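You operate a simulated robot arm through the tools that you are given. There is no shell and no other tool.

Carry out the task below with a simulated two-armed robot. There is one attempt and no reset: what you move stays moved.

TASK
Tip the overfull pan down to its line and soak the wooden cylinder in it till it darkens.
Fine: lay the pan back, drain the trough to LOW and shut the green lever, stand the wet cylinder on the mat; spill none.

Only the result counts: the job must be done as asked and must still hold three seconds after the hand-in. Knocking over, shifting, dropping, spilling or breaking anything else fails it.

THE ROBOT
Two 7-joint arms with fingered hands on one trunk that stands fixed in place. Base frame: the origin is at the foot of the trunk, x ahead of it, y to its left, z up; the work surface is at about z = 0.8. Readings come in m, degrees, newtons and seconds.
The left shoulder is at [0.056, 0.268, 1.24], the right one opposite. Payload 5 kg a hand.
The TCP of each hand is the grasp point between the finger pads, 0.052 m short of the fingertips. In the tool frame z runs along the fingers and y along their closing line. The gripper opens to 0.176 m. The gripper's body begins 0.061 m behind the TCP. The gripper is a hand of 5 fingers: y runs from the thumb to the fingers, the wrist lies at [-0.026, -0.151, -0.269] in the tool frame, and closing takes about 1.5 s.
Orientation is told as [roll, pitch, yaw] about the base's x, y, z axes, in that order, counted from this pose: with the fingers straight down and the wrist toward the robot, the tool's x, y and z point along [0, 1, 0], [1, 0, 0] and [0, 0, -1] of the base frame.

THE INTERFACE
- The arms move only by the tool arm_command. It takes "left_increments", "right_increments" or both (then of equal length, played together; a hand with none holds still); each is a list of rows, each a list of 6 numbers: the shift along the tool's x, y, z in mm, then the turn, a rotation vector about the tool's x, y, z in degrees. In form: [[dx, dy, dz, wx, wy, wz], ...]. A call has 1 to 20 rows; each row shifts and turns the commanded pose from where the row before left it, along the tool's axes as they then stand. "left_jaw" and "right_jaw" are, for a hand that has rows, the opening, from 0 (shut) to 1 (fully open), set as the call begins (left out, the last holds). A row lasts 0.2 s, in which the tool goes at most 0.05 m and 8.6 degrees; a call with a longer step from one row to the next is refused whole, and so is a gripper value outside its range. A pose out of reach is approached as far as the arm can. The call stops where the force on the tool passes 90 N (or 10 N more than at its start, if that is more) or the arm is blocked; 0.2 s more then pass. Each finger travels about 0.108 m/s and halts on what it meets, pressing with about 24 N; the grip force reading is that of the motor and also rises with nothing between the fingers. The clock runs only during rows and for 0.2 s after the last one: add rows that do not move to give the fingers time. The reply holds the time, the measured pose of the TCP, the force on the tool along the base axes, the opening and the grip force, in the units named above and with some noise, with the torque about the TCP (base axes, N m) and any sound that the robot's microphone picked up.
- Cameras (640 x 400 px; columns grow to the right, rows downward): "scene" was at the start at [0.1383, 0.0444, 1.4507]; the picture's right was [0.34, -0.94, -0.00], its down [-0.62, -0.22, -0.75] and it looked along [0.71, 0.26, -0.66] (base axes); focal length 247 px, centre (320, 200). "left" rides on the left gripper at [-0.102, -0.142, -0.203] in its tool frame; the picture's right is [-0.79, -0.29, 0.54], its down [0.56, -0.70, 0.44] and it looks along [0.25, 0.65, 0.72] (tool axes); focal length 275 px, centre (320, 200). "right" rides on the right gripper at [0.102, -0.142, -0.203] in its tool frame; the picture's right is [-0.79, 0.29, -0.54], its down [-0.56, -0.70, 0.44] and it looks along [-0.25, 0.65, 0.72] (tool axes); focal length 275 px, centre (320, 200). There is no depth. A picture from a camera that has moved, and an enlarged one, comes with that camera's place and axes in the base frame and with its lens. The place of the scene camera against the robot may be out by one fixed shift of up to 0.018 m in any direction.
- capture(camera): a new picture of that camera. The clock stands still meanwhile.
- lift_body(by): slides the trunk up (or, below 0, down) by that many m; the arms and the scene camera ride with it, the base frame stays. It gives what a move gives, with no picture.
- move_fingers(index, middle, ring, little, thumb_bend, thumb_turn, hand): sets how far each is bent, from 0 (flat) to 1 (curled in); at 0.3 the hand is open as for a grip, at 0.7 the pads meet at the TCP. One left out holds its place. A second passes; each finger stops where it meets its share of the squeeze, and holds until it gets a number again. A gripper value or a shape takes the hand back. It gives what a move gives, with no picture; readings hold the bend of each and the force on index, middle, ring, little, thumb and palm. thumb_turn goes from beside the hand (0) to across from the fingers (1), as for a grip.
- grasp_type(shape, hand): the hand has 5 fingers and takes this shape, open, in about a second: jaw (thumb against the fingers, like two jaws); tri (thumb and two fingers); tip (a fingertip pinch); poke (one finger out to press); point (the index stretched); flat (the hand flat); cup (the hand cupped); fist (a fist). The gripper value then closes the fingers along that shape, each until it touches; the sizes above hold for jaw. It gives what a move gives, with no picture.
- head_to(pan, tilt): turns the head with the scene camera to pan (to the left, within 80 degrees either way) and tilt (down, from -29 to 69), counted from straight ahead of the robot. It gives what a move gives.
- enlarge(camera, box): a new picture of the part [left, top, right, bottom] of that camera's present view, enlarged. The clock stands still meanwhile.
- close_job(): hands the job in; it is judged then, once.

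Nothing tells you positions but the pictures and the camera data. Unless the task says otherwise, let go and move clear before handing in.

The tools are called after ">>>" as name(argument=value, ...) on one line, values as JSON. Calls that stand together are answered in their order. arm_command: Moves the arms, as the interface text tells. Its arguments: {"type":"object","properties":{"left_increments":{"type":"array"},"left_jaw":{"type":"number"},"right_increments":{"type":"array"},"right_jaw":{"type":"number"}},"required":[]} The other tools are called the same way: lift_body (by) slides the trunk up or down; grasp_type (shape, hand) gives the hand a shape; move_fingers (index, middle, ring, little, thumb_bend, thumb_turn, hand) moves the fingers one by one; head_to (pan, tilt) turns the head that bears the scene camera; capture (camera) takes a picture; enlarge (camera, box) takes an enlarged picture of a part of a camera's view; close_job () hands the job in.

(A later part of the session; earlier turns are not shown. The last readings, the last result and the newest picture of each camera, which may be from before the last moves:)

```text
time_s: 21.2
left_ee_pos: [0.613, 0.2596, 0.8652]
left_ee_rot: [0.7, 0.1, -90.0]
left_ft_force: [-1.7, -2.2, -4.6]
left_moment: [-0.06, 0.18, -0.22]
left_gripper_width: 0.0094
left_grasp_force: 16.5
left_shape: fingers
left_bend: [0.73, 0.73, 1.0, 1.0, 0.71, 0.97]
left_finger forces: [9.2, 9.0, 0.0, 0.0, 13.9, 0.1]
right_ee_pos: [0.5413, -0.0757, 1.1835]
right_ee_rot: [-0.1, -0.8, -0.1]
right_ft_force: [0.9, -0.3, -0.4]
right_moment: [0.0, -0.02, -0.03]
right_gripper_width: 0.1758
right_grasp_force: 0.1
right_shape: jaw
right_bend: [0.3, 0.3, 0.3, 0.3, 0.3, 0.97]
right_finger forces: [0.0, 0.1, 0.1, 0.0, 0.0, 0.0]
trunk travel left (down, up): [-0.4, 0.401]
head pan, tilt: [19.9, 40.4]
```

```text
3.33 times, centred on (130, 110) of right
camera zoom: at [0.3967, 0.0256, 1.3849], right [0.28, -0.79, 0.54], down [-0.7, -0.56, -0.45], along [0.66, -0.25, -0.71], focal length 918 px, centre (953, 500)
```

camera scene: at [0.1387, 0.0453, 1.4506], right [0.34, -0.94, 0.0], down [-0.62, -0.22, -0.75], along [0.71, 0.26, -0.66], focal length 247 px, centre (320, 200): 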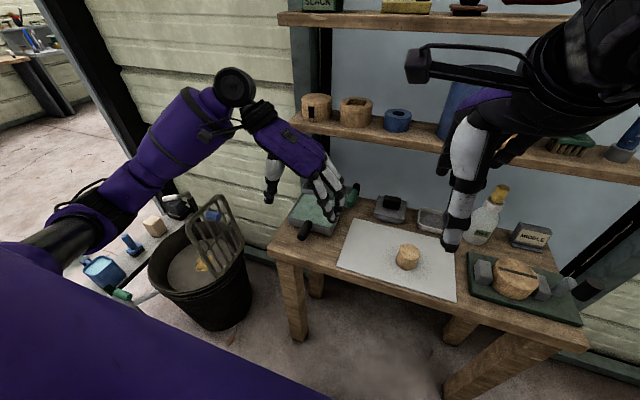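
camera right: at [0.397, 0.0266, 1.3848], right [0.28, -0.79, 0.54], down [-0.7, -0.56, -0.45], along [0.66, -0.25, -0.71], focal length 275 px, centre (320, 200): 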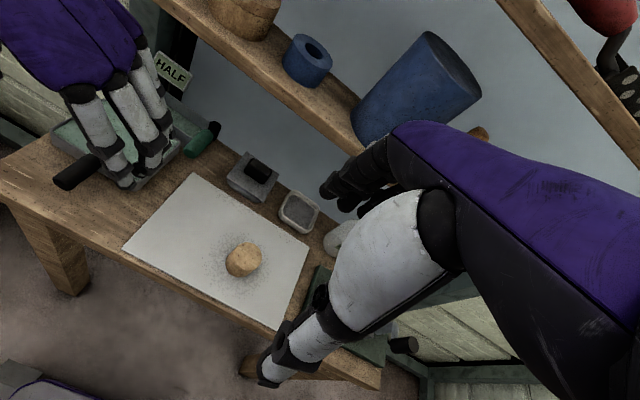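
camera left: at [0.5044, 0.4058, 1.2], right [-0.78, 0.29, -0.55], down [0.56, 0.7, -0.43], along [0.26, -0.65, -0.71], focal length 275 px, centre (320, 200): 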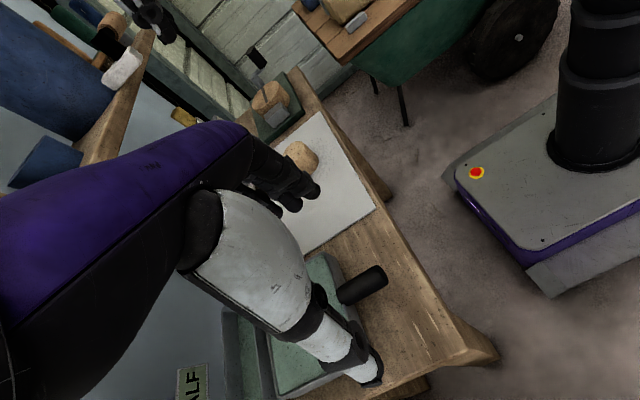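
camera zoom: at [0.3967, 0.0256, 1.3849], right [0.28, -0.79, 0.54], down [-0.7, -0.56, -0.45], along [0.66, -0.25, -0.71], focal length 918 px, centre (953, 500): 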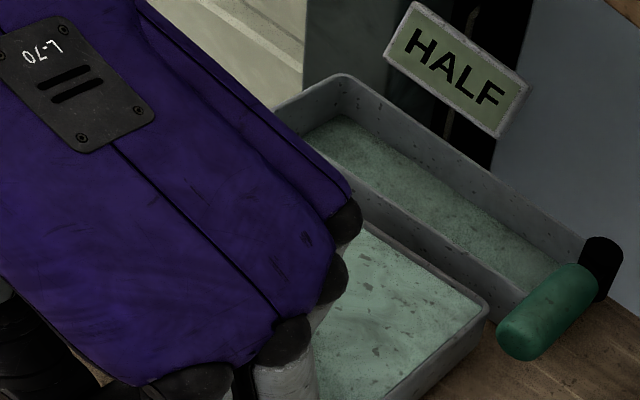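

The left palm hides the pan from this side, so I'll bring the right-hand camera lower and nearer for a side view across the pan, staying above the cylinder.

>>> arm_command(right_increments=[[0, 0, 0, 0, 0, -8], [0, 0, 0, 0, 0, -8], [-13.3, 15.7, 30, 0, 0, 0], [-13.3, 15.7, 30, 0, 0, 0], [-13.3, 15.7, 30, 0, 0, 0], [-13.3, 15.7, 30, 0, 0, 0], [-13.3, 15.7, 30, 0, 0, 0], [0, 0, 0, 0, 0, 0], [0, 0, 0, 0, 0, 0]])

>>> capture(camera="right")

>>> capture(camera="scene")

```text
time_s: 23.2
left_ee_pos: [0.6139, 0.2595, 0.8654]
left_ee_rot: [0.6, 0.1, -90.1]
left_ft_force: [-2.2, -0.6, -2.8]
left_moment: [-0.01, 0.13, -0.13]
left_gripper_width: 0.0065
left_grasp_force: 2.8
left_shape: fingers
left_bend: [0.73, 0.73, 1.0, 1.0, 0.71, 0.97]
left_finger forces: [0.0, 5.5, 0.2, 0.1, 0.3, 0.0]
right_ee_pos: [0.6355, -0.1204, 1.0338]
right_ee_rot: [-0.3, -0.5, 16.1]
right_ft_force: [-15.1, -6.5, -17.8]
right_moment: [0.64, -0.21, -0.48]
right_gripper_width: 0.1756
right_grasp_force: 0.3
right_shape: jaw
right_bend: [0.3, 0.31, 0.3, 0.3, 0.3, 0.97]
right_finger forces: [0.0, 22.7, 0.0, 0.0, 0.0, 0.1]
trunk travel left (down, up): [-0.4, 0.401]
head pan, tilt: [19.9, 40.4]
```

```text
taken
camera right: at [0.4695, -0.0615, 1.2345], right [0.49, -0.68, 0.55], down [-0.52, -0.73, -0.45], along [0.7, -0.06, -0.71], focal length 275 px, centre (320, 200)
```

right: 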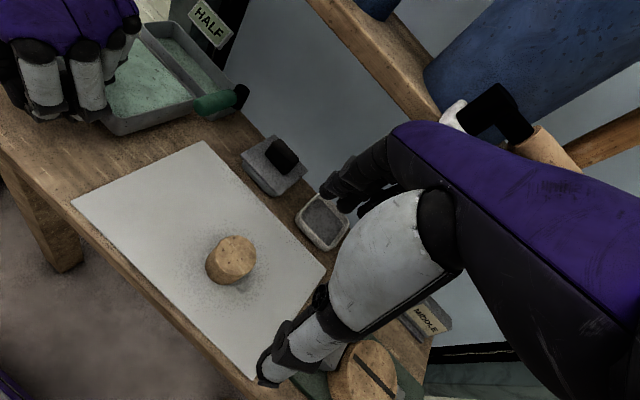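

```text
taken
camera scene: at [0.1381, 0.0438, 1.4505], right [0.34, -0.94, -0.01], down [-0.62, -0.22, -0.75], along [0.71, 0.26, -0.66], focal length 247 px, centre (320, 200)
```

scene: 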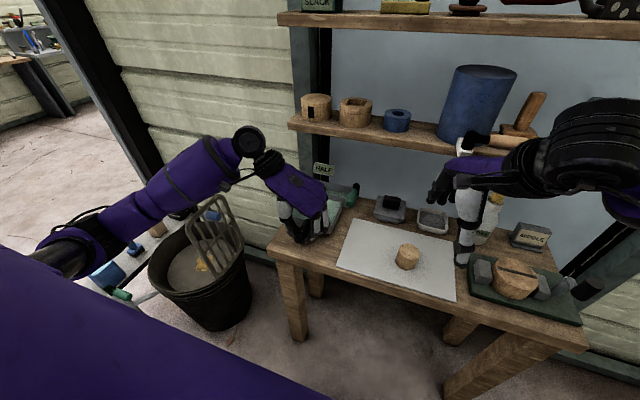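

The right middle finger is pressing on something (22 N), so I look before moving anything further.

>>> enlarge(camera="scene", box=[400, 60, 600, 280])

>>> enlarge(camera="right", box=[280, 60, 560, 260])

>>> enlarge(camera="right", box=[0, 0, 260, 160])

```text
1.82 times, centred on (500, 170) of scene
camera zoom: at [0.1381, 0.0438, 1.4505], right [0.34, -0.94, -0.01], down [-0.62, -0.22, -0.75], along [0.71, 0.26, -0.66], focal length 448 px, centre (-7, 254)
```

zoom: 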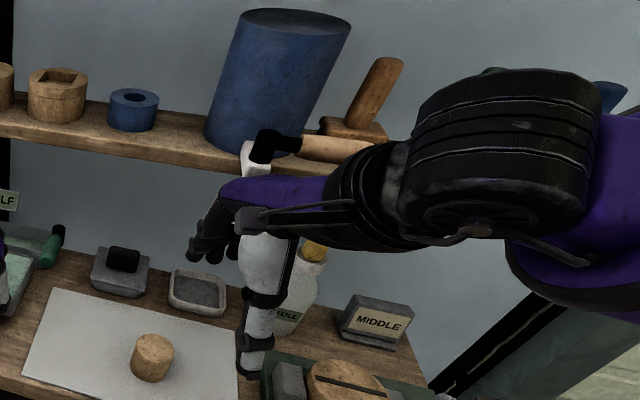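

```text
2.00 times, centred on (420, 160) of right
camera zoom: at [0.4695, -0.0615, 1.2345], right [0.49, -0.68, 0.55], down [-0.52, -0.73, -0.45], along [0.7, -0.06, -0.71], focal length 551 px, centre (120, 280)
```

zoom: 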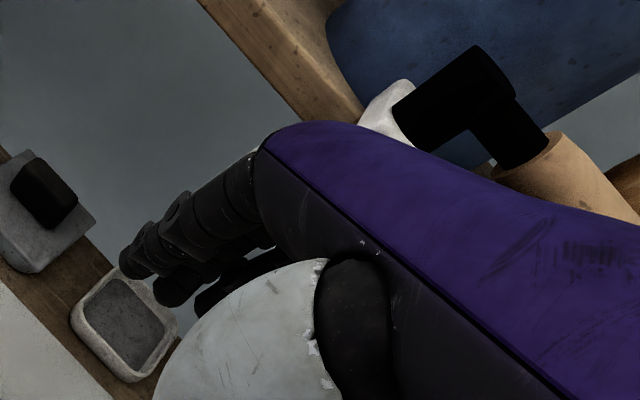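

```text
2.46 times, centred on (130, 80) of right
camera zoom: at [0.4695, -0.0615, 1.2345], right [0.49, -0.68, 0.55], down [-0.52, -0.73, -0.45], along [0.7, -0.06, -0.71], focal length 678 px, centre (788, 495)
```

zoom: 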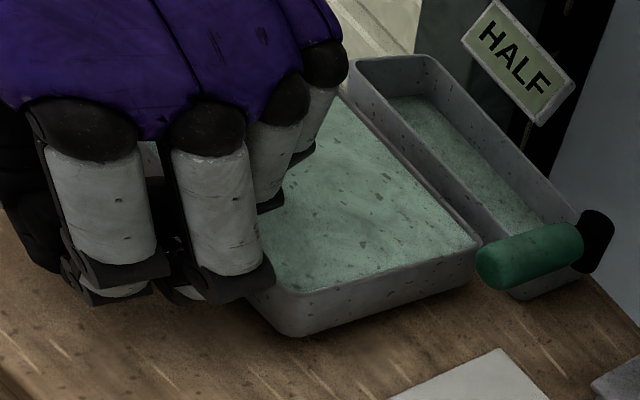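

A roller-like tool on the shelf edge is near the right hand's knuckles; the reaction pushes the hand back (−x) and down. I'll withdraw a few millimetres straight back and watch the force.

>>> arm_command(right_increments=[[1, -4, 0, 0, 0, 0], [1, -4, 0, 0, 0, 0]])

>>> enlarge(camera="scene", box=[400, 60, 600, 280])

>>> enlarge(camera="right", box=[280, 60, 560, 260])

```text
time_s: 23.8
left_ee_pos: [0.614, 0.259, 0.8654]
left_ee_rot: [0.8, 0.2, -90.0]
left_ft_force: [-3.6, -1.0, -2.0]
left_moment: [0.0, 0.15, -0.13]
left_gripper_width: 0.0063
left_grasp_force: 3.3
left_shape: fingers
left_bend: [0.73, 0.73, 1.0, 1.0, 0.71, 0.97]
left_finger forces: [0.1, 5.4, 0.0, 0.1, 0.2, 0.0]
right_ee_pos: [0.6303, -0.1195, 1.0352]
right_ee_rot: [-0.1, -0.9, 16.0]
right_ft_force: [0.3, 0.6, 0.0]
right_moment: [0.03, 0.0, 0.04]
right_gripper_width: 0.1759
right_grasp_force: 0.0
right_shape: jaw
right_bend: [0.3, 0.3, 0.3, 0.3, 0.3, 0.97]
right_finger forces: [0.0, 0.0, 0.0, 0.0, 0.1, 0.0]
trunk travel left (down, up): [-0.4, 0.401]
head pan, tilt: [19.9, 40.4]
```

```text
1.82 times, centred on (500, 170) of scene
camera zoom: at [0.1382, 0.0444, 1.4508], right [0.34, -0.94, 0.0], down [-0.62, -0.22, -0.75], along [0.71, 0.26, -0.66], focal length 448 px, centre (-7, 254)
```

zoom: 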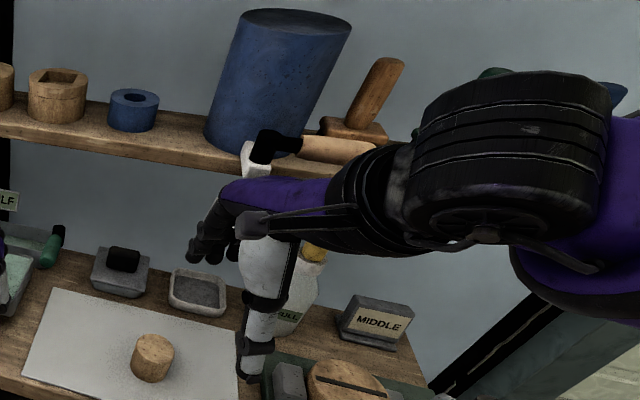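

```text
2.00 times, centred on (420, 160) of right
camera zoom: at [0.4618, -0.0608, 1.2362], right [0.49, -0.68, 0.55], down [-0.51, -0.73, -0.45], along [0.71, -0.06, -0.7], focal length 551 px, centre (120, 280)
```

zoom: 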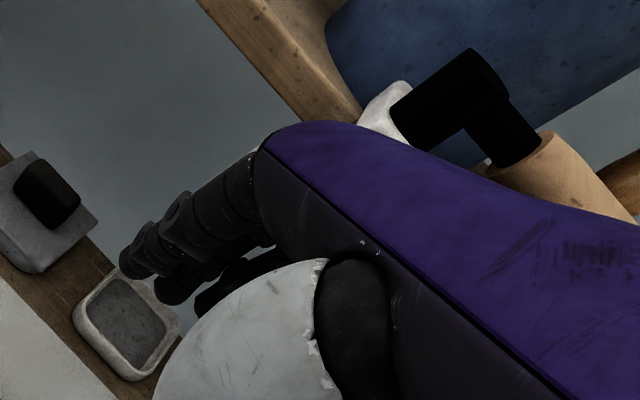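

Contact is released and the shelf tool looks unchanged. I back the right hand off further, then inspect the left grip, whose index force has dropped.

>>> arm_command(right_increments=[[0, -20, 0, 0, 0, 0], [0, -20, 0, 0, 0, 0], [0, -20, 0, 0, 0, 0], [0, 0, 0, 0, 0, 0]])

>>> enlarge(camera="right", box=[0, 0, 260, 200])

>>> enlarge(camera="scene", box=[260, 160, 380, 260])

>>> capture(camera="right")

```text
time_s: 24.8
left_ee_pos: [0.6138, 0.2596, 0.8639]
left_ee_rot: [0.7, 0.2, -90.0]
left_ft_force: [0.2, -1.2, -3.5]
left_moment: [-0.01, 0.06, -0.15]
left_gripper_width: 0.006
left_grasp_force: 3.1
left_shape: fingers
left_bend: [0.73, 0.73, 1.0, 1.0, 0.71, 0.97]
left_finger forces: [0.0, 5.1, 0.1, 0.0, 1.1, 0.1]
right_ee_pos: [0.5707, -0.1361, 1.0347]
right_ee_rot: [-0.2, -0.7, 16.0]
right_ft_force: [-0.2, -0.4, 0.7]
right_moment: [0.0, -0.06, 0.01]
right_gripper_width: 0.1761
right_grasp_force: 0.0
right_shape: jaw
right_bend: [0.3, 0.3, 0.3, 0.3, 0.3, 0.97]
right_finger forces: [0.1, 0.0, 0.0, 0.0, 0.0, 0.0]
trunk travel left (down, up): [-0.4, 0.401]
head pan, tilt: [19.9, 40.4]
```

```text
2.00 times, centred on (130, 100) of right
camera zoom: at [0.4039, -0.0772, 1.2353], right [0.49, -0.68, 0.55], down [-0.52, -0.73, -0.45], along [0.7, -0.06, -0.71], focal length 551 px, centre (700, 400)
```

zoom: 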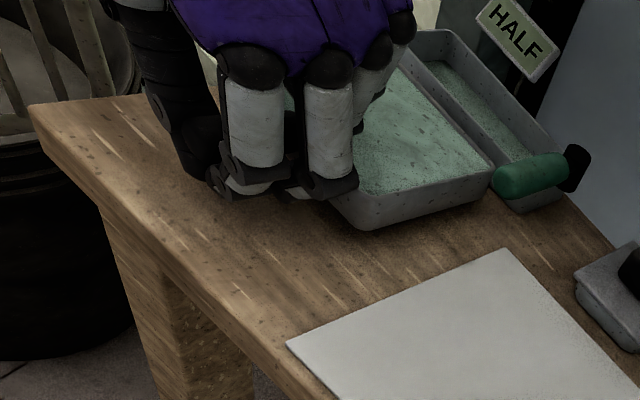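

```text
4.00 times, centred on (320, 210) of scene
camera zoom: at [0.1382, 0.0442, 1.4506], right [0.34, -0.94, 0.0], down [-0.62, -0.22, -0.75], along [0.71, 0.26, -0.66], focal length 987 px, centre (320, 160)
```

zoom: 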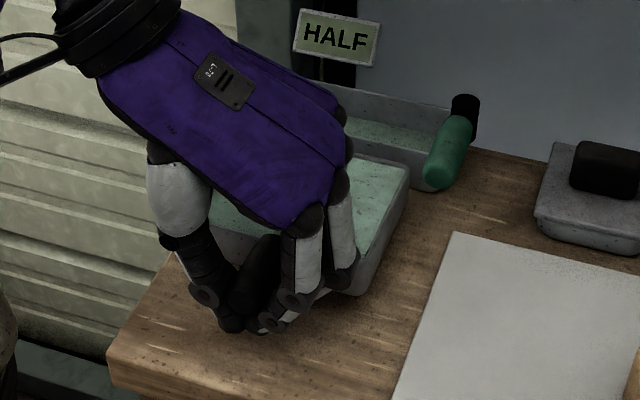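

```text
taken
camera right: at [0.4039, -0.0772, 1.2353], right [0.49, -0.68, 0.55], down [-0.52, -0.73, -0.45], along [0.7, -0.06, -0.71], focal length 275 px, centre (320, 200)
```

right: 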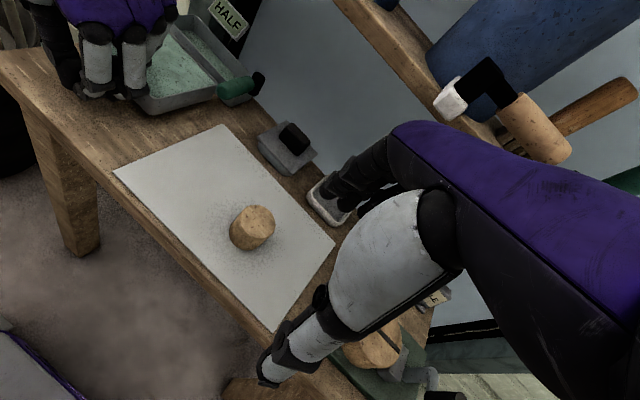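

The fingertips have hooked under the handle like a cradle. I'll compare the pan's position with the first picture using the same zoom box.

>>> enlarge(camera="scene", box=[280, 155, 370, 245])

>>> enlarge(camera="right", box=[120, 0, 280, 120])

```text
4.44 times, centred on (325, 200) of scene
camera zoom: at [0.1382, 0.0442, 1.4506], right [0.34, -0.94, 0.0], down [-0.62, -0.22, -0.75], along [0.71, 0.26, -0.66], focal length 1096 px, centre (298, 200)
```

zoom: 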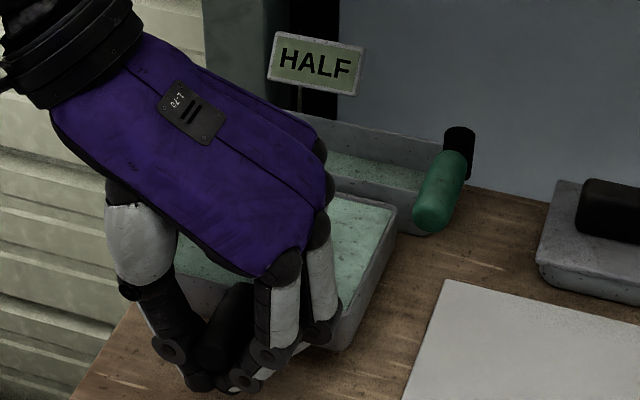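

```text
3.33 times, centred on (200, 60) of right
camera zoom: at [0.4039, -0.0772, 1.2353], right [0.49, -0.68, 0.55], down [-0.52, -0.73, -0.45], along [0.7, -0.06, -0.71], focal length 918 px, centre (720, 667)
```

zoom: 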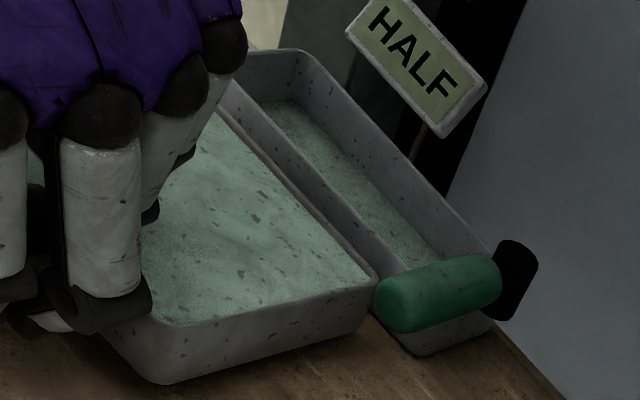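

The pan has not moved. To learn its weight, I raise the cradled handle by a millimetre or two at a time and read the force, stopping well before any tilt matters.

>>> arm_command(left_increments=[[0, 0, -1, 0, 0, 0], [0, 0, 0, 0, 0, 0]])

>>> arm_command(left_increments=[[0, 0, -1, 0, 0, 0], [0, 0, 0, 0, 0, 0]])

>>> arm_command(left_increments=[[0, 0, -1, 0, 0, 0], [0, 0, 0, 0, 0, 0]])

```text
time_s: 25.4
left_ee_pos: [0.6138, 0.2596, 0.8658]
left_ee_rot: [0.7, 0.1, -90.0]
left_ft_force: [-2.8, -0.8, -3.1]
left_moment: [0.0, 0.19, -0.13]
left_gripper_width: 0.0062
left_grasp_force: 3.7
left_shape: fingers
left_bend: [0.73, 0.73, 1.0, 1.0, 0.71, 0.97]
left_finger forces: [0.0, 5.4, 0.0, 0.1, 1.3, 0.0]
right_ee_pos: [0.5712, -0.1357, 1.0336]
right_ee_rot: [-0.3, -0.7, 16.1]
right_ft_force: [0.2, 0.2, -0.3]
right_moment: [0.0, 0.04, 0.0]
right_gripper_width: 0.1757
right_grasp_force: 0.1
right_shape: jaw
right_bend: [0.3, 0.3, 0.3, 0.3, 0.3, 0.97]
right_finger forces: [0.0, 0.1, 0.1, 0.0, 0.0, 0.0]
trunk travel left (down, up): [-0.4, 0.401]
head pan, tilt: [19.9, 40.4]
```

```text
time_s: 26.0
left_ee_pos: [0.6138, 0.2587, 0.8678]
left_ee_rot: [0.7, 0.1, -90.0]
left_ft_force: [-3.5, -0.6, -4.0]
left_moment: [0.01, 0.15, -0.12]
left_gripper_width: 0.0062
left_grasp_force: 3.7
left_shape: fingers
left_bend: [0.73, 0.73, 1.0, 1.0, 0.71, 0.97]
left_finger forces: [0.1, 6.4, 0.0, 0.0, 1.4, 0.0]
right_ee_pos: [0.5713, -0.1356, 1.034]
right_ee_rot: [-0.2, -0.6, 16.0]
right_ft_force: [-0.1, -0.4, -0.5]
right_moment: [0.01, 0.01, 0.01]
right_gripper_width: 0.1762
right_grasp_force: 0.1
right_shape: jaw
right_bend: [0.3, 0.3, 0.3, 0.3, 0.3, 0.97]
right_finger forces: [0.1, 0.0, 0.0, 0.0, 0.0, 0.0]
trunk travel left (down, up): [-0.4, 0.401]
head pan, tilt: [19.9, 40.4]
```

```text
time_s: 26.6
left_ee_pos: [0.6139, 0.2595, 0.8694]
left_ee_rot: [0.7, 0.1, -89.9]
left_ft_force: [-5.1, -1.0, -4.6]
left_moment: [-0.03, 0.23, -0.13]
left_gripper_width: 0.0061
left_grasp_force: 3.9
left_shape: fingers
left_bend: [0.73, 0.73, 1.0, 1.0, 0.71, 0.97]
left_finger forces: [0.0, 6.7, 0.0, 0.0, 1.3, 0.0]
right_ee_pos: [0.5704, -0.1354, 1.035]
right_ee_rot: [-0.2, -0.7, 16.0]
right_ft_force: [-0.4, 0.4, -0.4]
right_moment: [-0.01, 0.04, 0.01]
right_gripper_width: 0.1758
right_grasp_force: 0.1
right_shape: jaw
right_bend: [0.3, 0.3, 0.3, 0.3, 0.3, 0.97]
right_finger forces: [0.0, 0.1, 0.1, 0.0, 0.1, 0.0]
trunk travel left (down, up): [-0.4, 0.401]
head pan, tilt: [19.9, 40.4]
```

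>>> enlarge(camera="right", box=[120, 0, 280, 120])

>>> enlarge(camera="left", box=[180, 160, 430, 400])

>>> enlarge(camera="scene", box=[280, 155, 370, 245])

```text
3.33 times, centred on (200, 60) of right
camera zoom: at [0.4038, -0.077, 1.2353], right [0.49, -0.68, 0.55], down [-0.52, -0.73, -0.45], along [0.7, -0.06, -0.71], focal length 918 px, centre (720, 667)
```

zoom: 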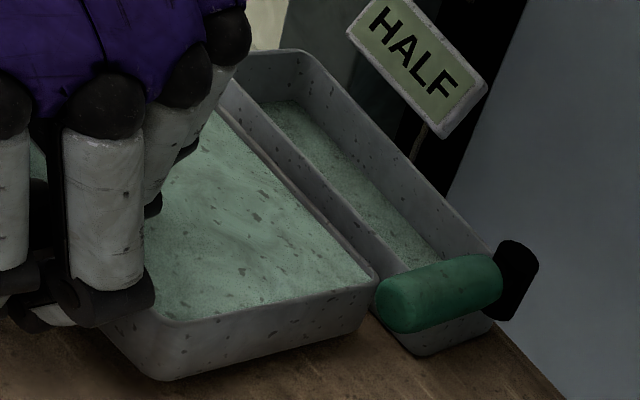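

```text
1.67 times, centred on (305, 280) of left
camera zoom: at [0.5088, 0.4016, 1.0693], right [-0.78, 0.29, -0.55], down [0.56, 0.7, -0.43], along [0.26, -0.65, -0.71], focal length 459 px, centre (345, 67)
```

zoom: 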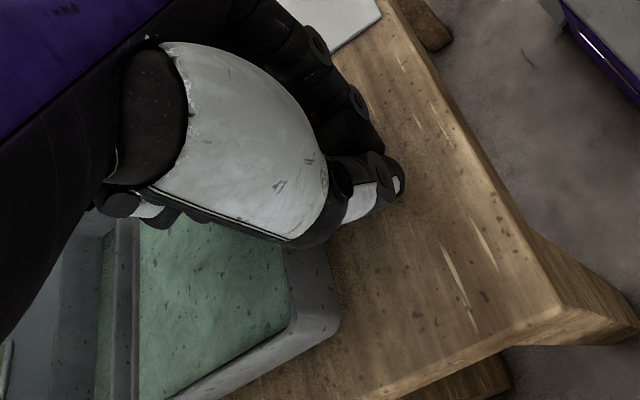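

```text
4.44 times, centred on (325, 200) of scene
camera zoom: at [0.1381, 0.0443, 1.4507], right [0.34, -0.94, 0.0], down [-0.62, -0.22, -0.75], along [0.71, 0.26, -0.66], focal length 1096 px, centre (298, 200)
```

zoom: 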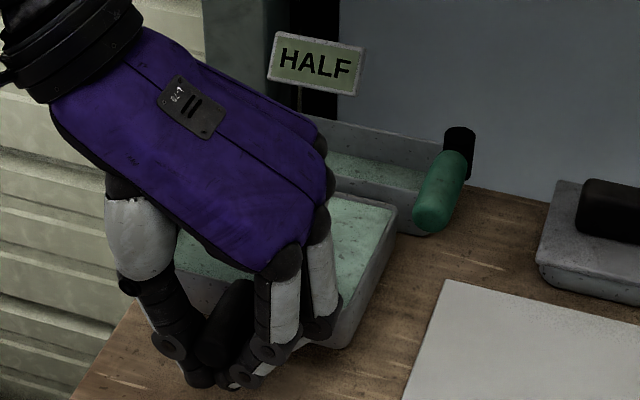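

The front rose about 2 mm with only ~5 N while the far edge stayed; earlier a 10 N sideways push did not turn it, so the pan may be hinged. I set it down again and test sideways with a few newtons.

>>> arm_command(left_increments=[[0, 0, 1, 0, 0, 0], [0, 0, 1, 0, 0, 0], [0, 0, 1, 0, 0, 0], [0, 0, 0, 0, 0, 0]])

>>> arm_command(left_increments=[[0, -3, 0, 0, 0, 0], [0, -3, 0, 0, 0, 0], [0, 0, 0, 0, 0, 0], [0, 0, 0, 0, 0, 0]])

>>> enlarge(camera="right", box=[120, 0, 280, 120])

>>> enlarge(camera="scene", box=[280, 155, 370, 245])

```text
time_s: 27.6
left_ee_pos: [0.6147, 0.2592, 0.8664]
left_ee_rot: [0.7, 0.1, -89.8]
left_ft_force: [-1.3, -0.8, 0.4]
left_moment: [-0.02, 0.01, -0.08]
left_gripper_width: 0.0061
left_grasp_force: 2.4
left_shape: fingers
left_bend: [0.73, 0.74, 1.0, 1.0, 0.71, 0.97]
left_finger forces: [0.0, 2.7, 0.1, 0.0, 2.2, 0.0]
right_ee_pos: [0.5711, -0.1359, 1.0332]
right_ee_rot: [-0.2, -0.7, 16.0]
right_ft_force: [0.0, 0.1, -1.0]
right_moment: [-0.01, -0.01, -0.03]
right_gripper_width: 0.1756
right_grasp_force: 0.1
right_shape: jaw
right_bend: [0.3, 0.3, 0.3, 0.3, 0.3, 0.97]
right_finger forces: [0.1, 0.1, 0.0, 0.1, 0.0, 0.0]
trunk travel left (down, up): [-0.4, 0.401]
head pan, tilt: [19.9, 40.4]
```

```text
time_s: 28.6
left_ee_pos: [0.6133, 0.2652, 0.8656]
left_ee_rot: [0.6, 0.1, -90.0]
left_ft_force: [-0.9, -12.2, -2.9]
left_moment: [-0.12, 0.12, -0.07]
left_gripper_width: 0.0059
left_grasp_force: 5.6
left_shape: fingers
left_bend: [0.73, 0.73, 1.0, 1.0, 0.71, 0.97]
left_finger forces: [4.4, 5.8, 0.0, 0.1, 0.0, 0.0]
right_ee_pos: [0.5708, -0.1367, 1.035]
right_ee_rot: [-0.1, -0.7, 16.0]
right_ft_force: [0.2, 0.8, -0.7]
right_moment: [0.01, 0.01, 0.0]
right_gripper_width: 0.1757
right_grasp_force: 0.1
right_shape: jaw
right_bend: [0.3, 0.3, 0.3, 0.3, 0.3, 0.97]
right_finger forces: [0.0, 0.0, 0.0, 0.0, 0.0, 0.0]
trunk travel left (down, up): [-0.4, 0.401]
head pan, tilt: [19.9, 40.4]
```

```text
3.33 times, centred on (200, 60) of right
camera zoom: at [0.404, -0.0776, 1.2352], right [0.49, -0.68, 0.55], down [-0.52, -0.73, -0.45], along [0.7, -0.06, -0.71], focal length 918 px, centre (720, 667)
```

zoom: 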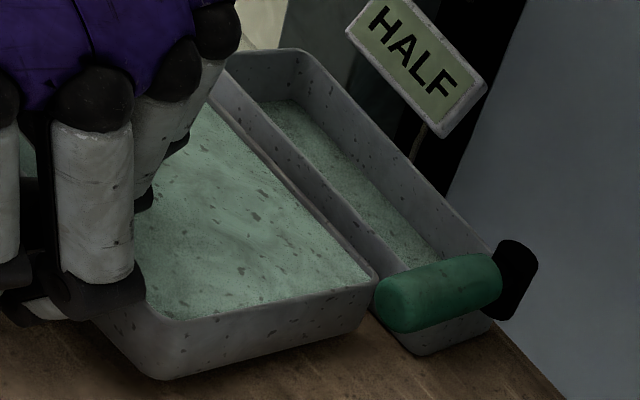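

```text
4.44 times, centred on (325, 200) of scene
camera zoom: at [0.1383, 0.0437, 1.4507], right [0.34, -0.94, -0.01], down [-0.62, -0.22, -0.75], along [0.71, 0.26, -0.66], focal length 1096 px, centre (298, 200)
```

zoom: 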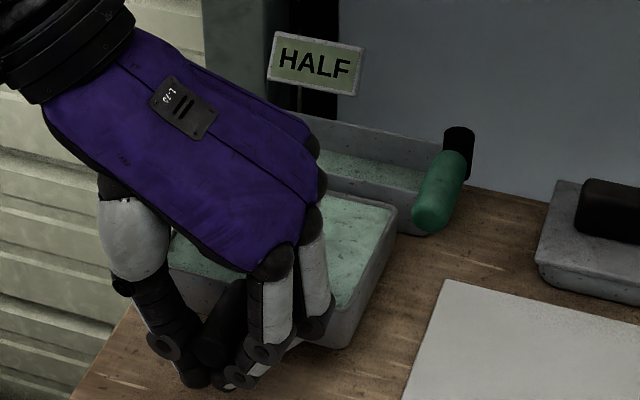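

12 N sideways left the pan in place, so it is hinged at its far edge and tips toward the trough. I recentre the hand and tip along the hinge arc, first by about 3°.

>>> arm_command(left_increments=[[0, 3, 0, 0, 0, 0], [0, 2, 0, 0, 0, 0], [0, 0, 0, 0, 0, 0]])

>>> arm_command(left_increments=[[0.6, 0, -1.6, 0, -0.5, 0], [0.6, 0, -1.6, 0, -0.5, 0], [0.6, 0, -1.6, 0, -0.5, 0], [0.6, 0, -1.6, 0, -0.5, 0], [0.6, 0, -1.6, 0, -0.5, 0], [0.6, 0, -1.6, 0, -0.5, 0], [0, 0, 0, 0, 0, 0]])

>>> enlarge(camera="right", box=[120, 0, 280, 120])

>>> enlarge(camera="scene", box=[280, 155, 370, 245])

```text
time_s: 29.4
left_ee_pos: [0.6132, 0.261, 0.8657]
left_ee_rot: [0.7, 0.1, -89.9]
left_ft_force: [1.0, 0.1, -4.5]
left_moment: [0.02, 0.04, -0.01]
left_gripper_width: 0.0058
left_grasp_force: 2.3
left_shape: fingers
left_bend: [0.73, 0.73, 1.0, 1.0, 0.71, 0.97]
left_finger forces: [0.0, 3.7, 0.0, 0.0, 1.0, 0.0]
right_ee_pos: [0.5714, -0.1356, 1.0341]
right_ee_rot: [-0.2, -0.7, 15.9]
right_ft_force: [-0.2, -0.8, 0.5]
right_moment: [0.0, 0.0, 0.02]
right_gripper_width: 0.1758
right_grasp_force: 0.0
right_shape: jaw
right_bend: [0.3, 0.3, 0.3, 0.3, 0.3, 0.97]
right_finger forces: [0.1, 0.0, 0.1, 0.1, 0.0, 0.1]
trunk travel left (down, up): [-0.4, 0.401]
head pan, tilt: [19.9, 40.4]
```

```text
time_s: 31.0
left_ee_pos: [0.6166, 0.2601, 0.8755]
left_ee_rot: [-2.3, 0.2, -90.0]
left_ft_force: [-4.5, 0.7, -2.5]
left_moment: [-0.01, 0.13, -0.04]
left_gripper_width: 0.0057
left_grasp_force: 1.9
left_shape: fingers
left_bend: [0.73, 0.74, 1.0, 1.0, 0.71, 0.97]
left_finger forces: [0.0, 3.8, 0.0, 0.1, 1.3, 0.0]
right_ee_pos: [0.5704, -0.136, 1.0347]
right_ee_rot: [-0.2, -0.8, 16.1]
right_ft_force: [0.1, -0.4, -0.2]
right_moment: [0.0, 0.04, 0.0]
right_gripper_width: 0.1757
right_grasp_force: 0.1
right_shape: jaw
right_bend: [0.3, 0.3, 0.3, 0.3, 0.3, 0.97]
right_finger forces: [0.1, 0.0, 0.0, 0.1, 0.0, 0.0]
trunk travel left (down, up): [-0.4, 0.401]
head pan, tilt: [19.9, 40.4]
```

```text
3.33 times, centred on (200, 60) of right
camera zoom: at [0.4039, -0.077, 1.2352], right [0.49, -0.68, 0.55], down [-0.52, -0.73, -0.45], along [0.7, -0.06, -0.71], focal length 918 px, centre (720, 667)
```

zoom: 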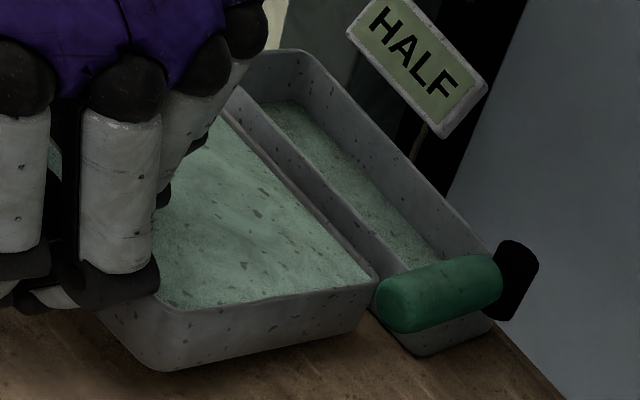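

```text
4.44 times, centred on (325, 200) of scene
camera zoom: at [0.1381, 0.0444, 1.4507], right [0.34, -0.94, 0.0], down [-0.62, -0.22, -0.75], along [0.71, 0.26, -0.66], focal length 1096 px, centre (298, 200)
```

zoom: 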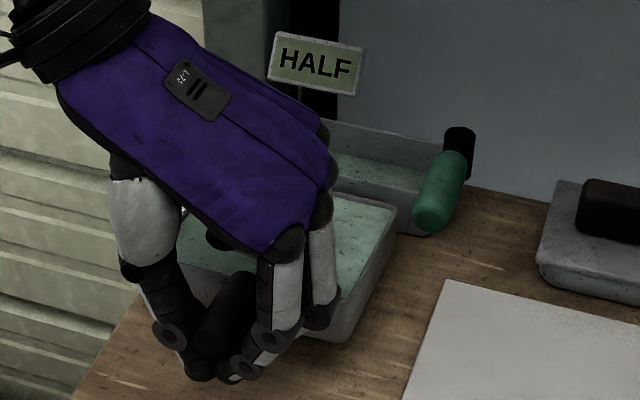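

The pan tips smoothly about its far edge, about 3° now, with no spill visible. I go on to about 6°.

>>> arm_command(left_increments=[[0.6, 0, -1.6, 0, -0.5, 0], [0.6, 0, -1.6, 0, -0.5, 0], [0.6, 0, -1.6, 0, -0.5, 0], [0.6, 0, -1.6, 0, -0.5, 0], [0.6, 0, -1.6, 0, -0.5, 0], [0.6, 0, -1.6, 0, -0.5, 0], [0, 0, 0, 0, 0, 0]])

>>> enlarge(camera="right", box=[120, 0, 280, 120])

>>> enlarge(camera="scene", box=[280, 155, 370, 245])

```text
time_s: 32.6
left_ee_pos: [0.6204, 0.26, 0.8846]
left_ee_rot: [-5.3, 0.2, -90.0]
left_ft_force: [-5.1, -1.2, -3.5]
left_moment: [-0.01, 0.17, -0.05]
left_gripper_width: 0.006
left_grasp_force: 3.1
left_shape: fingers
left_bend: [0.73, 0.74, 1.0, 1.0, 0.71, 0.97]
left_finger forces: [0.0, 4.7, 0.0, 0.1, 1.0, 0.0]
right_ee_pos: [0.5712, -0.136, 1.0343]
right_ee_rot: [-0.2, -0.7, 16.0]
right_ft_force: [0.6, -0.1, -0.1]
right_moment: [0.04, 0.01, 0.0]
right_gripper_width: 0.1759
right_grasp_force: 0.0
right_shape: jaw
right_bend: [0.3, 0.3, 0.3, 0.3, 0.3, 0.97]
right_finger forces: [0.1, 0.1, 0.0, 0.0, 0.0, 0.1]
trunk travel left (down, up): [-0.4, 0.401]
head pan, tilt: [19.9, 40.4]
```

```text
3.33 times, centred on (200, 60) of right
camera zoom: at [0.4038, -0.077, 1.2353], right [0.49, -0.68, 0.55], down [-0.52, -0.73, -0.45], along [0.7, -0.06, -0.71], focal length 918 px, centre (720, 667)
```

zoom: 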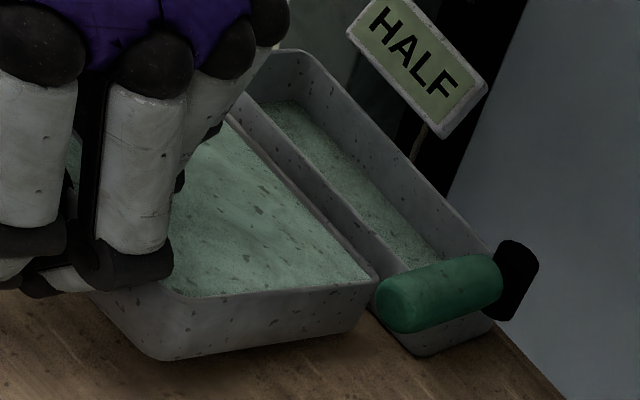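

```text
4.44 times, centred on (325, 200) of scene
camera zoom: at [0.1381, 0.0443, 1.4507], right [0.34, -0.94, 0.0], down [-0.62, -0.22, -0.75], along [0.71, 0.26, -0.66], focal length 1096 px, centre (298, 200)
```

zoom: 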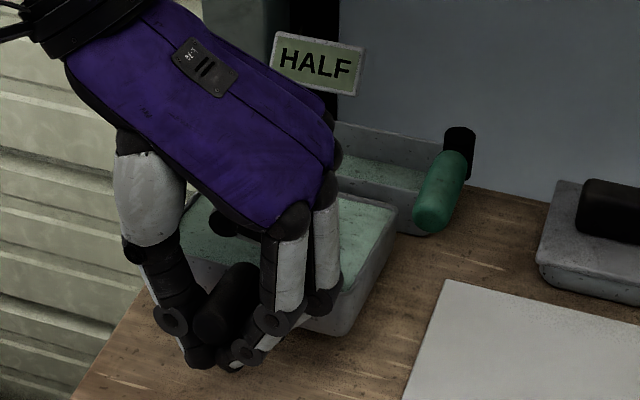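

About 6° now and the level still looks unchanged. I continue in steps, checking after each.

>>> arm_command(left_increments=[[0.6, 0, -1.6, 0, -0.5, 0], [0.6, 0, -1.6, 0, -0.5, 0], [0.6, 0, -1.6, 0, -0.5, 0], [0.6, 0, -1.6, 0, -0.5, 0], [0.6, 0, -1.6, 0, -0.5, 0], [0.6, 0, -1.6, 0, -0.5, 0], [0, 0, 0, 0, 0, 0]])

>>> enlarge(camera="right", box=[120, 0, 280, 120])

>>> enlarge(camera="scene", box=[280, 155, 370, 245])

```text
time_s: 34.2
left_ee_pos: [0.6264, 0.261, 0.8934]
left_ee_rot: [-8.3, 0.2, -90.0]
left_ft_force: [-15.9, 0.1, -3.0]
left_moment: [-0.05, 0.34, -0.28]
left_gripper_width: 0.0059
left_grasp_force: 8.9
left_shape: fingers
left_bend: [0.73, 0.74, 1.0, 1.0, 0.71, 0.97]
left_finger forces: [0.0, 15.2, 0.0, 0.0, 1.3, 0.0]
right_ee_pos: [0.5714, -0.135, 1.0355]
right_ee_rot: [-0.2, -0.8, 16.1]
right_ft_force: [-0.7, 0.1, -0.2]
right_moment: [0.01, 0.01, 0.02]
right_gripper_width: 0.1759
right_grasp_force: 0.0
right_shape: jaw
right_bend: [0.3, 0.3, 0.3, 0.3, 0.3, 0.97]
right_finger forces: [0.0, 0.0, 0.0, 0.1, 0.0, 0.1]
trunk travel left (down, up): [-0.4, 0.401]
head pan, tilt: [19.9, 40.4]
```

```text
3.33 times, centred on (200, 60) of right
camera zoom: at [0.4032, -0.077, 1.2355], right [0.49, -0.68, 0.55], down [-0.51, -0.73, -0.45], along [0.71, -0.06, -0.71], focal length 918 px, centre (720, 667)
```

zoom: 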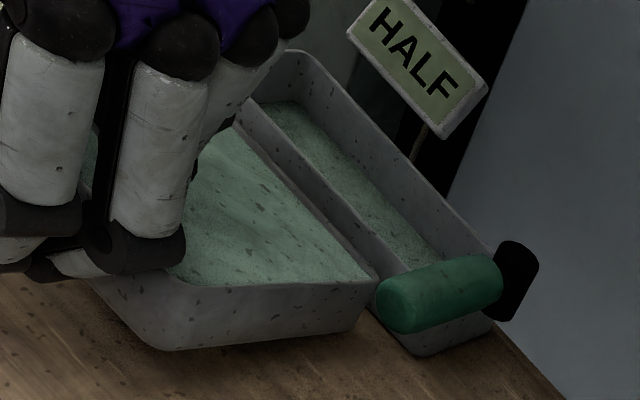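

```text
4.44 times, centred on (325, 200) of scene
camera zoom: at [0.1374, 0.0444, 1.4507], right [0.34, -0.94, 0.0], down [-0.62, -0.22, -0.75], along [0.71, 0.26, -0.66], focal length 1096 px, centre (298, 200)
```

zoom: 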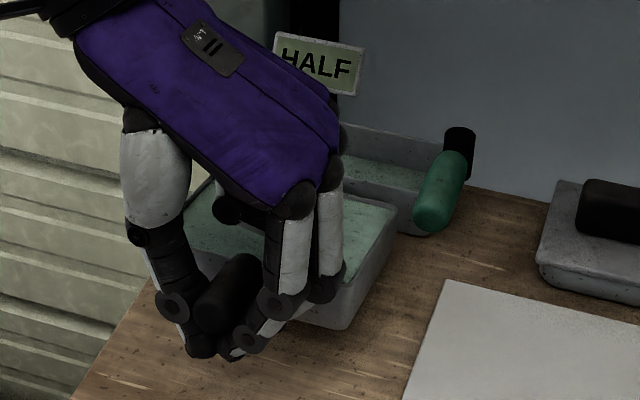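

The middle finger is pressing the front wall, so the hinge is really at the far rim; I back off 7 mm along the handle and use the corrected arc.

>>> arm_command(left_increments=[[-3, 0, 0, 0, 0, 0], [-3, 0, 0, 0, 0, 0], [-2, 0, 0, 0, 0, 0], [0, 0, 0, 0, 0, 0]])

>>> arm_command(left_increments=[[0.15, 0, -1.55, 0, -0.5, 0], [0.15, 0, -1.55, 0, -0.5, 0], [0.15, 0, -1.55, 0, -0.5, 0], [0.15, 0, -1.55, 0, -0.5, 0], [0, 0, 0, 0, 0, 0], [0, 0, 0, 0, 0, 0]])

>>> enlarge(camera="right", box=[120, 0, 280, 120])

>>> enlarge(camera="scene", box=[280, 155, 370, 245])

```text
time_s: 35.2
left_ee_pos: [0.6185, 0.2609, 0.8943]
left_ee_rot: [-8.3, 0.0, -89.8]
left_ft_force: [1.9, -0.6, -2.7]
left_moment: [0.02, 0.03, -0.02]
left_gripper_width: 0.0057
left_grasp_force: 0.8
left_shape: fingers
left_bend: [0.73, 0.74, 1.0, 1.0, 0.71, 0.97]
left_finger forces: [0.0, 2.0, 0.1, 0.1, 1.0, 0.0]
right_ee_pos: [0.571, -0.1356, 1.0342]
right_ee_rot: [-0.3, -0.7, 16.0]
right_ft_force: [-0.6, 0.1, -0.3]
right_moment: [0.01, -0.04, 0.01]
right_gripper_width: 0.1759
right_grasp_force: 0.1
right_shape: jaw
right_bend: [0.3, 0.3, 0.3, 0.3, 0.3, 0.97]
right_finger forces: [0.0, 0.0, 0.0, 0.0, 0.0, 0.1]
trunk travel left (down, up): [-0.4, 0.401]
head pan, tilt: [19.9, 40.4]
```

```text
time_s: 36.6
left_ee_pos: [0.6192, 0.2602, 0.9011]
left_ee_rot: [-10.4, 0.1, -90.0]
left_ft_force: [-0.9, 0.2, -3.1]
left_moment: [-0.03, 0.05, -0.01]
left_gripper_width: 0.006
left_grasp_force: 1.9
left_shape: fingers
left_bend: [0.73, 0.74, 1.0, 1.0, 0.71, 0.97]
left_finger forces: [0.0, 2.8, 0.1, 0.0, 1.1, 0.0]
right_ee_pos: [0.5712, -0.1352, 1.0346]
right_ee_rot: [-0.3, -0.7, 16.0]
right_ft_force: [0.5, 0.3, -0.4]
right_moment: [0.03, 0.0, 0.0]
right_gripper_width: 0.1757
right_grasp_force: 0.0
right_shape: jaw
right_bend: [0.3, 0.3, 0.3, 0.3, 0.3, 0.97]
right_finger forces: [0.1, 0.0, 0.1, 0.0, 0.1, 0.0]
trunk travel left (down, up): [-0.4, 0.401]
head pan, tilt: [19.9, 40.4]
```

```text
3.33 times, centred on (200, 60) of right
camera zoom: at [0.404, -0.077, 1.2352], right [0.49, -0.68, 0.55], down [-0.52, -0.73, -0.45], along [0.7, -0.06, -0.71], focal length 918 px, centre (720, 667)
```

zoom: 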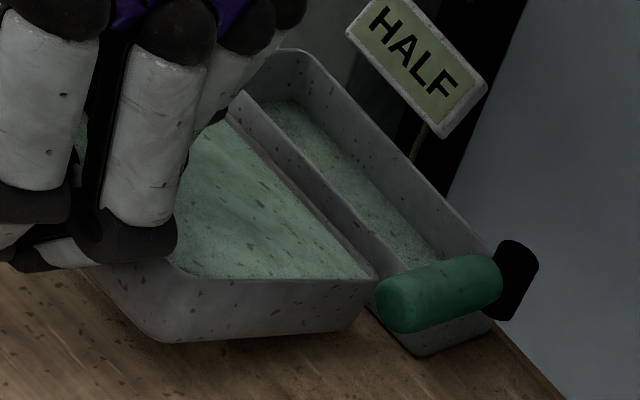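

```text
4.44 times, centred on (325, 200) of scene
camera zoom: at [0.1384, 0.0444, 1.4507], right [0.34, -0.94, 0.0], down [-0.62, -0.22, -0.75], along [0.71, 0.26, -0.66], focal length 1096 px, centre (298, 200)
```

zoom: 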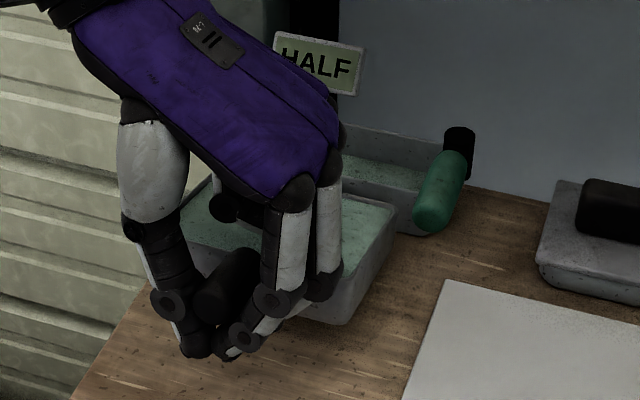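

The force is now light. I go up by 2° steps, watching for the flow to start.

>>> arm_command(left_increments=[[0.15, 0, -1.55, 0, -0.5, 0], [0.15, 0, -1.55, 0, -0.5, 0], [0.15, 0, -1.55, 0, -0.5, 0], [0.15, 0, -1.55, 0, -0.5, 0], [0, 0, 0, 0, 0, 0]])

>>> enlarge(camera="right", box=[120, 0, 280, 120])

>>> enlarge(camera="scene", box=[280, 155, 370, 245])

```text
time_s: 37.8
left_ee_pos: [0.6206, 0.2606, 0.9074]
left_ee_rot: [-12.3, 0.2, -89.9]
left_ft_force: [0.5, 0.0, -3.3]
left_moment: [-0.01, 0.06, -0.01]
left_gripper_width: 0.0058
left_grasp_force: 2.2
left_shape: fingers
left_bend: [0.73, 0.74, 1.0, 1.0, 0.71, 0.97]
left_finger forces: [0.0, 3.1, 0.0, 0.0, 0.9, 0.0]
right_ee_pos: [0.5712, -0.1353, 1.0336]
right_ee_rot: [-0.1, -0.7, 16.0]
right_ft_force: [0.0, 0.1, 0.0]
right_moment: [0.0, 0.01, 0.0]
right_gripper_width: 0.1756
right_grasp_force: 0.1
right_shape: jaw
right_bend: [0.3, 0.3, 0.3, 0.3, 0.3, 0.97]
right_finger forces: [0.1, 0.0, 0.1, 0.0, 0.0, 0.1]
trunk travel left (down, up): [-0.4, 0.401]
head pan, tilt: [19.9, 40.4]
```

```text
3.33 times, centred on (200, 60) of right
camera zoom: at [0.404, -0.077, 1.2352], right [0.49, -0.68, 0.55], down [-0.52, -0.73, -0.45], along [0.7, -0.06, -0.71], focal length 918 px, centre (720, 667)
```

zoom: 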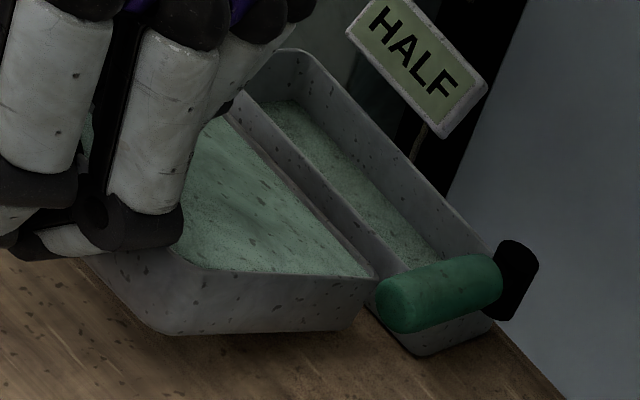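

```text
4.44 times, centred on (325, 200) of scene
camera zoom: at [0.1384, 0.0444, 1.4506], right [0.34, -0.94, 0.0], down [-0.62, -0.22, -0.75], along [0.71, 0.26, -0.66], focal length 1096 px, centre (298, 200)
```

zoom: 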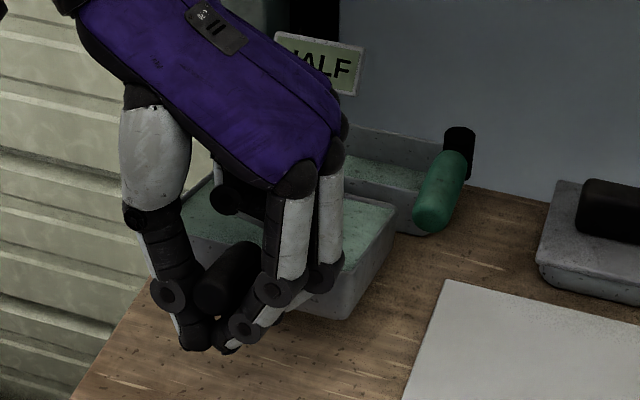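

Still no flow at about 13°; two more degrees, adding the left camera.

>>> arm_command(left_increments=[[0.15, 0, -1.55, 0, -0.5, 0], [0.15, 0, -1.55, 0, -0.5, 0], [0.15, 0, -1.55, 0, -0.5, 0], [0.15, 0, -1.55, 0, -0.5, 0], [0, 0, 0, 0, 0, 0]])

>>> enlarge(camera="right", box=[120, 0, 280, 120])

>>> capture(camera="left")

```text
time_s: 39.0
left_ee_pos: [0.6233, 0.2596, 0.9129]
left_ee_rot: [-14.3, 0.1, -90.0]
left_ft_force: [-2.3, 0.1, -2.8]
left_moment: [-0.03, 0.1, -0.01]
left_gripper_width: 0.006
left_grasp_force: 2.5
left_shape: fingers
left_bend: [0.73, 0.74, 1.0, 1.0, 0.71, 0.97]
left_finger forces: [0.0, 3.1, 0.0, 0.0, 1.2, 0.1]
right_ee_pos: [0.5703, -0.1365, 1.0347]
right_ee_rot: [-0.2, -0.8, 16.0]
right_ft_force: [0.0, 0.5, -0.7]
right_moment: [0.02, -0.02, 0.01]
right_gripper_width: 0.1759
right_grasp_force: 0.1
right_shape: jaw
right_bend: [0.3, 0.3, 0.3, 0.3, 0.3, 0.97]
right_finger forces: [0.0, 0.0, 0.1, 0.0, 0.0, 0.1]
trunk travel left (down, up): [-0.4, 0.401]
head pan, tilt: [19.9, 40.4]
```

```text
3.33 times, centred on (200, 60) of right
camera zoom: at [0.4039, -0.077, 1.2352], right [0.49, -0.68, 0.55], down [-0.52, -0.73, -0.45], along [0.7, -0.06, -0.71], focal length 918 px, centre (720, 667)
```

zoom: 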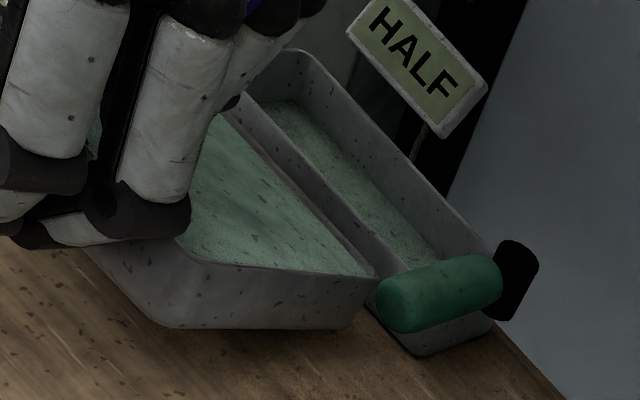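

```text
taken
camera left: at [0.5738, 0.4026, 1.1343], right [-0.9, 0.29, -0.33], down [0.43, 0.7, -0.57], along [0.07, -0.65, -0.76], focal length 275 px, centre (320, 200)
```

left: 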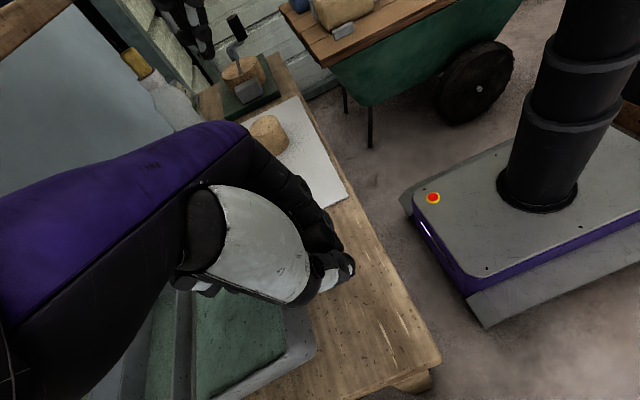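

>>> arm_command(left_increments=[[0.1, 0, -1.55, 0, -0.5, 0], [0.1, 0, -1.55, 0, -0.5, 0], [0.1, 0, -1.55, 0, -0.5, 0], [0.1, 0, -1.55, 0, -0.5, 0], [0, 0, 0, 0, 0, 0]])

>>> enlarge(camera="right", box=[120, 0, 280, 120])

>>> enlarge(camera="left", box=[100, 250, 360, 400])

```text
time_s: 40.2
left_ee_pos: [0.6259, 0.2608, 0.9203]
left_ee_rot: [-16.3, 0.1, -90.0]
left_ft_force: [-4.3, 0.7, -2.8]
left_moment: [0.01, 0.12, -0.03]
left_gripper_width: 0.0056
left_grasp_force: 1.5
left_shape: fingers
left_bend: [0.73, 0.74, 1.0, 1.0, 0.71, 0.97]
left_finger forces: [0.1, 3.6, 0.0, 0.0, 1.0, 0.1]
right_ee_pos: [0.5701, -0.1349, 1.0354]
right_ee_rot: [-0.2, -0.7, 16.0]
right_ft_force: [-0.7, 0.2, 0.4]
right_moment: [0.01, 0.03, -0.01]
right_gripper_width: 0.1759
right_grasp_force: 0.0
right_shape: jaw
right_bend: [0.3, 0.3, 0.3, 0.3, 0.3, 0.97]
right_finger forces: [0.0, 0.0, 0.0, 0.1, 0.0, 0.0]
trunk travel left (down, up): [-0.4, 0.401]
head pan, tilt: [19.9, 40.4]
```

```text
3.33 times, centred on (200, 60) of right
camera zoom: at [0.4038, -0.077, 1.2353], right [0.49, -0.68, 0.55], down [-0.52, -0.73, -0.45], along [0.7, -0.06, -0.71], focal length 918 px, centre (720, 667)
```

zoom: 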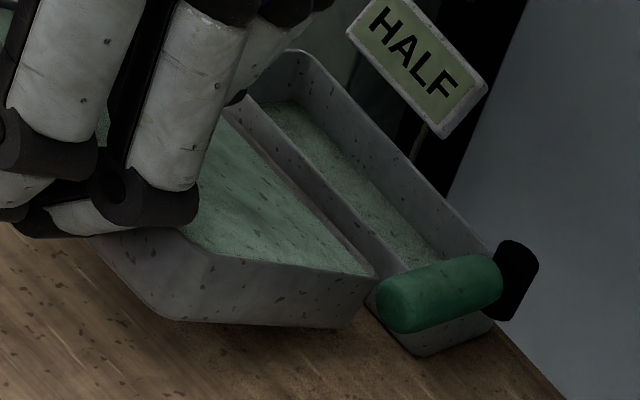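

```text
2.46 times, centred on (230, 325) of left
camera zoom: at [0.584, 0.4028, 1.142], right [-0.91, 0.29, -0.3], down [0.41, 0.7, -0.58], along [0.04, -0.65, -0.76], focal length 678 px, centre (542, -108)
```

zoom: 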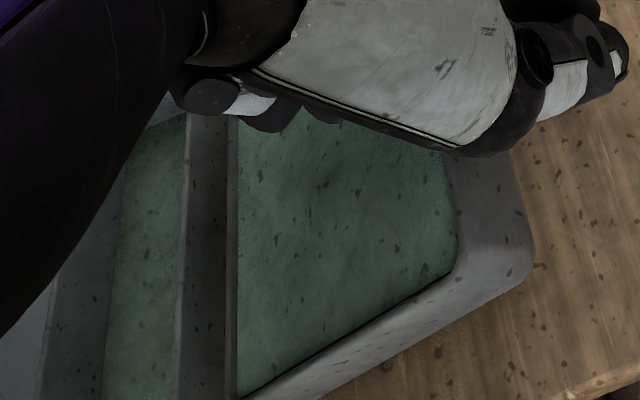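

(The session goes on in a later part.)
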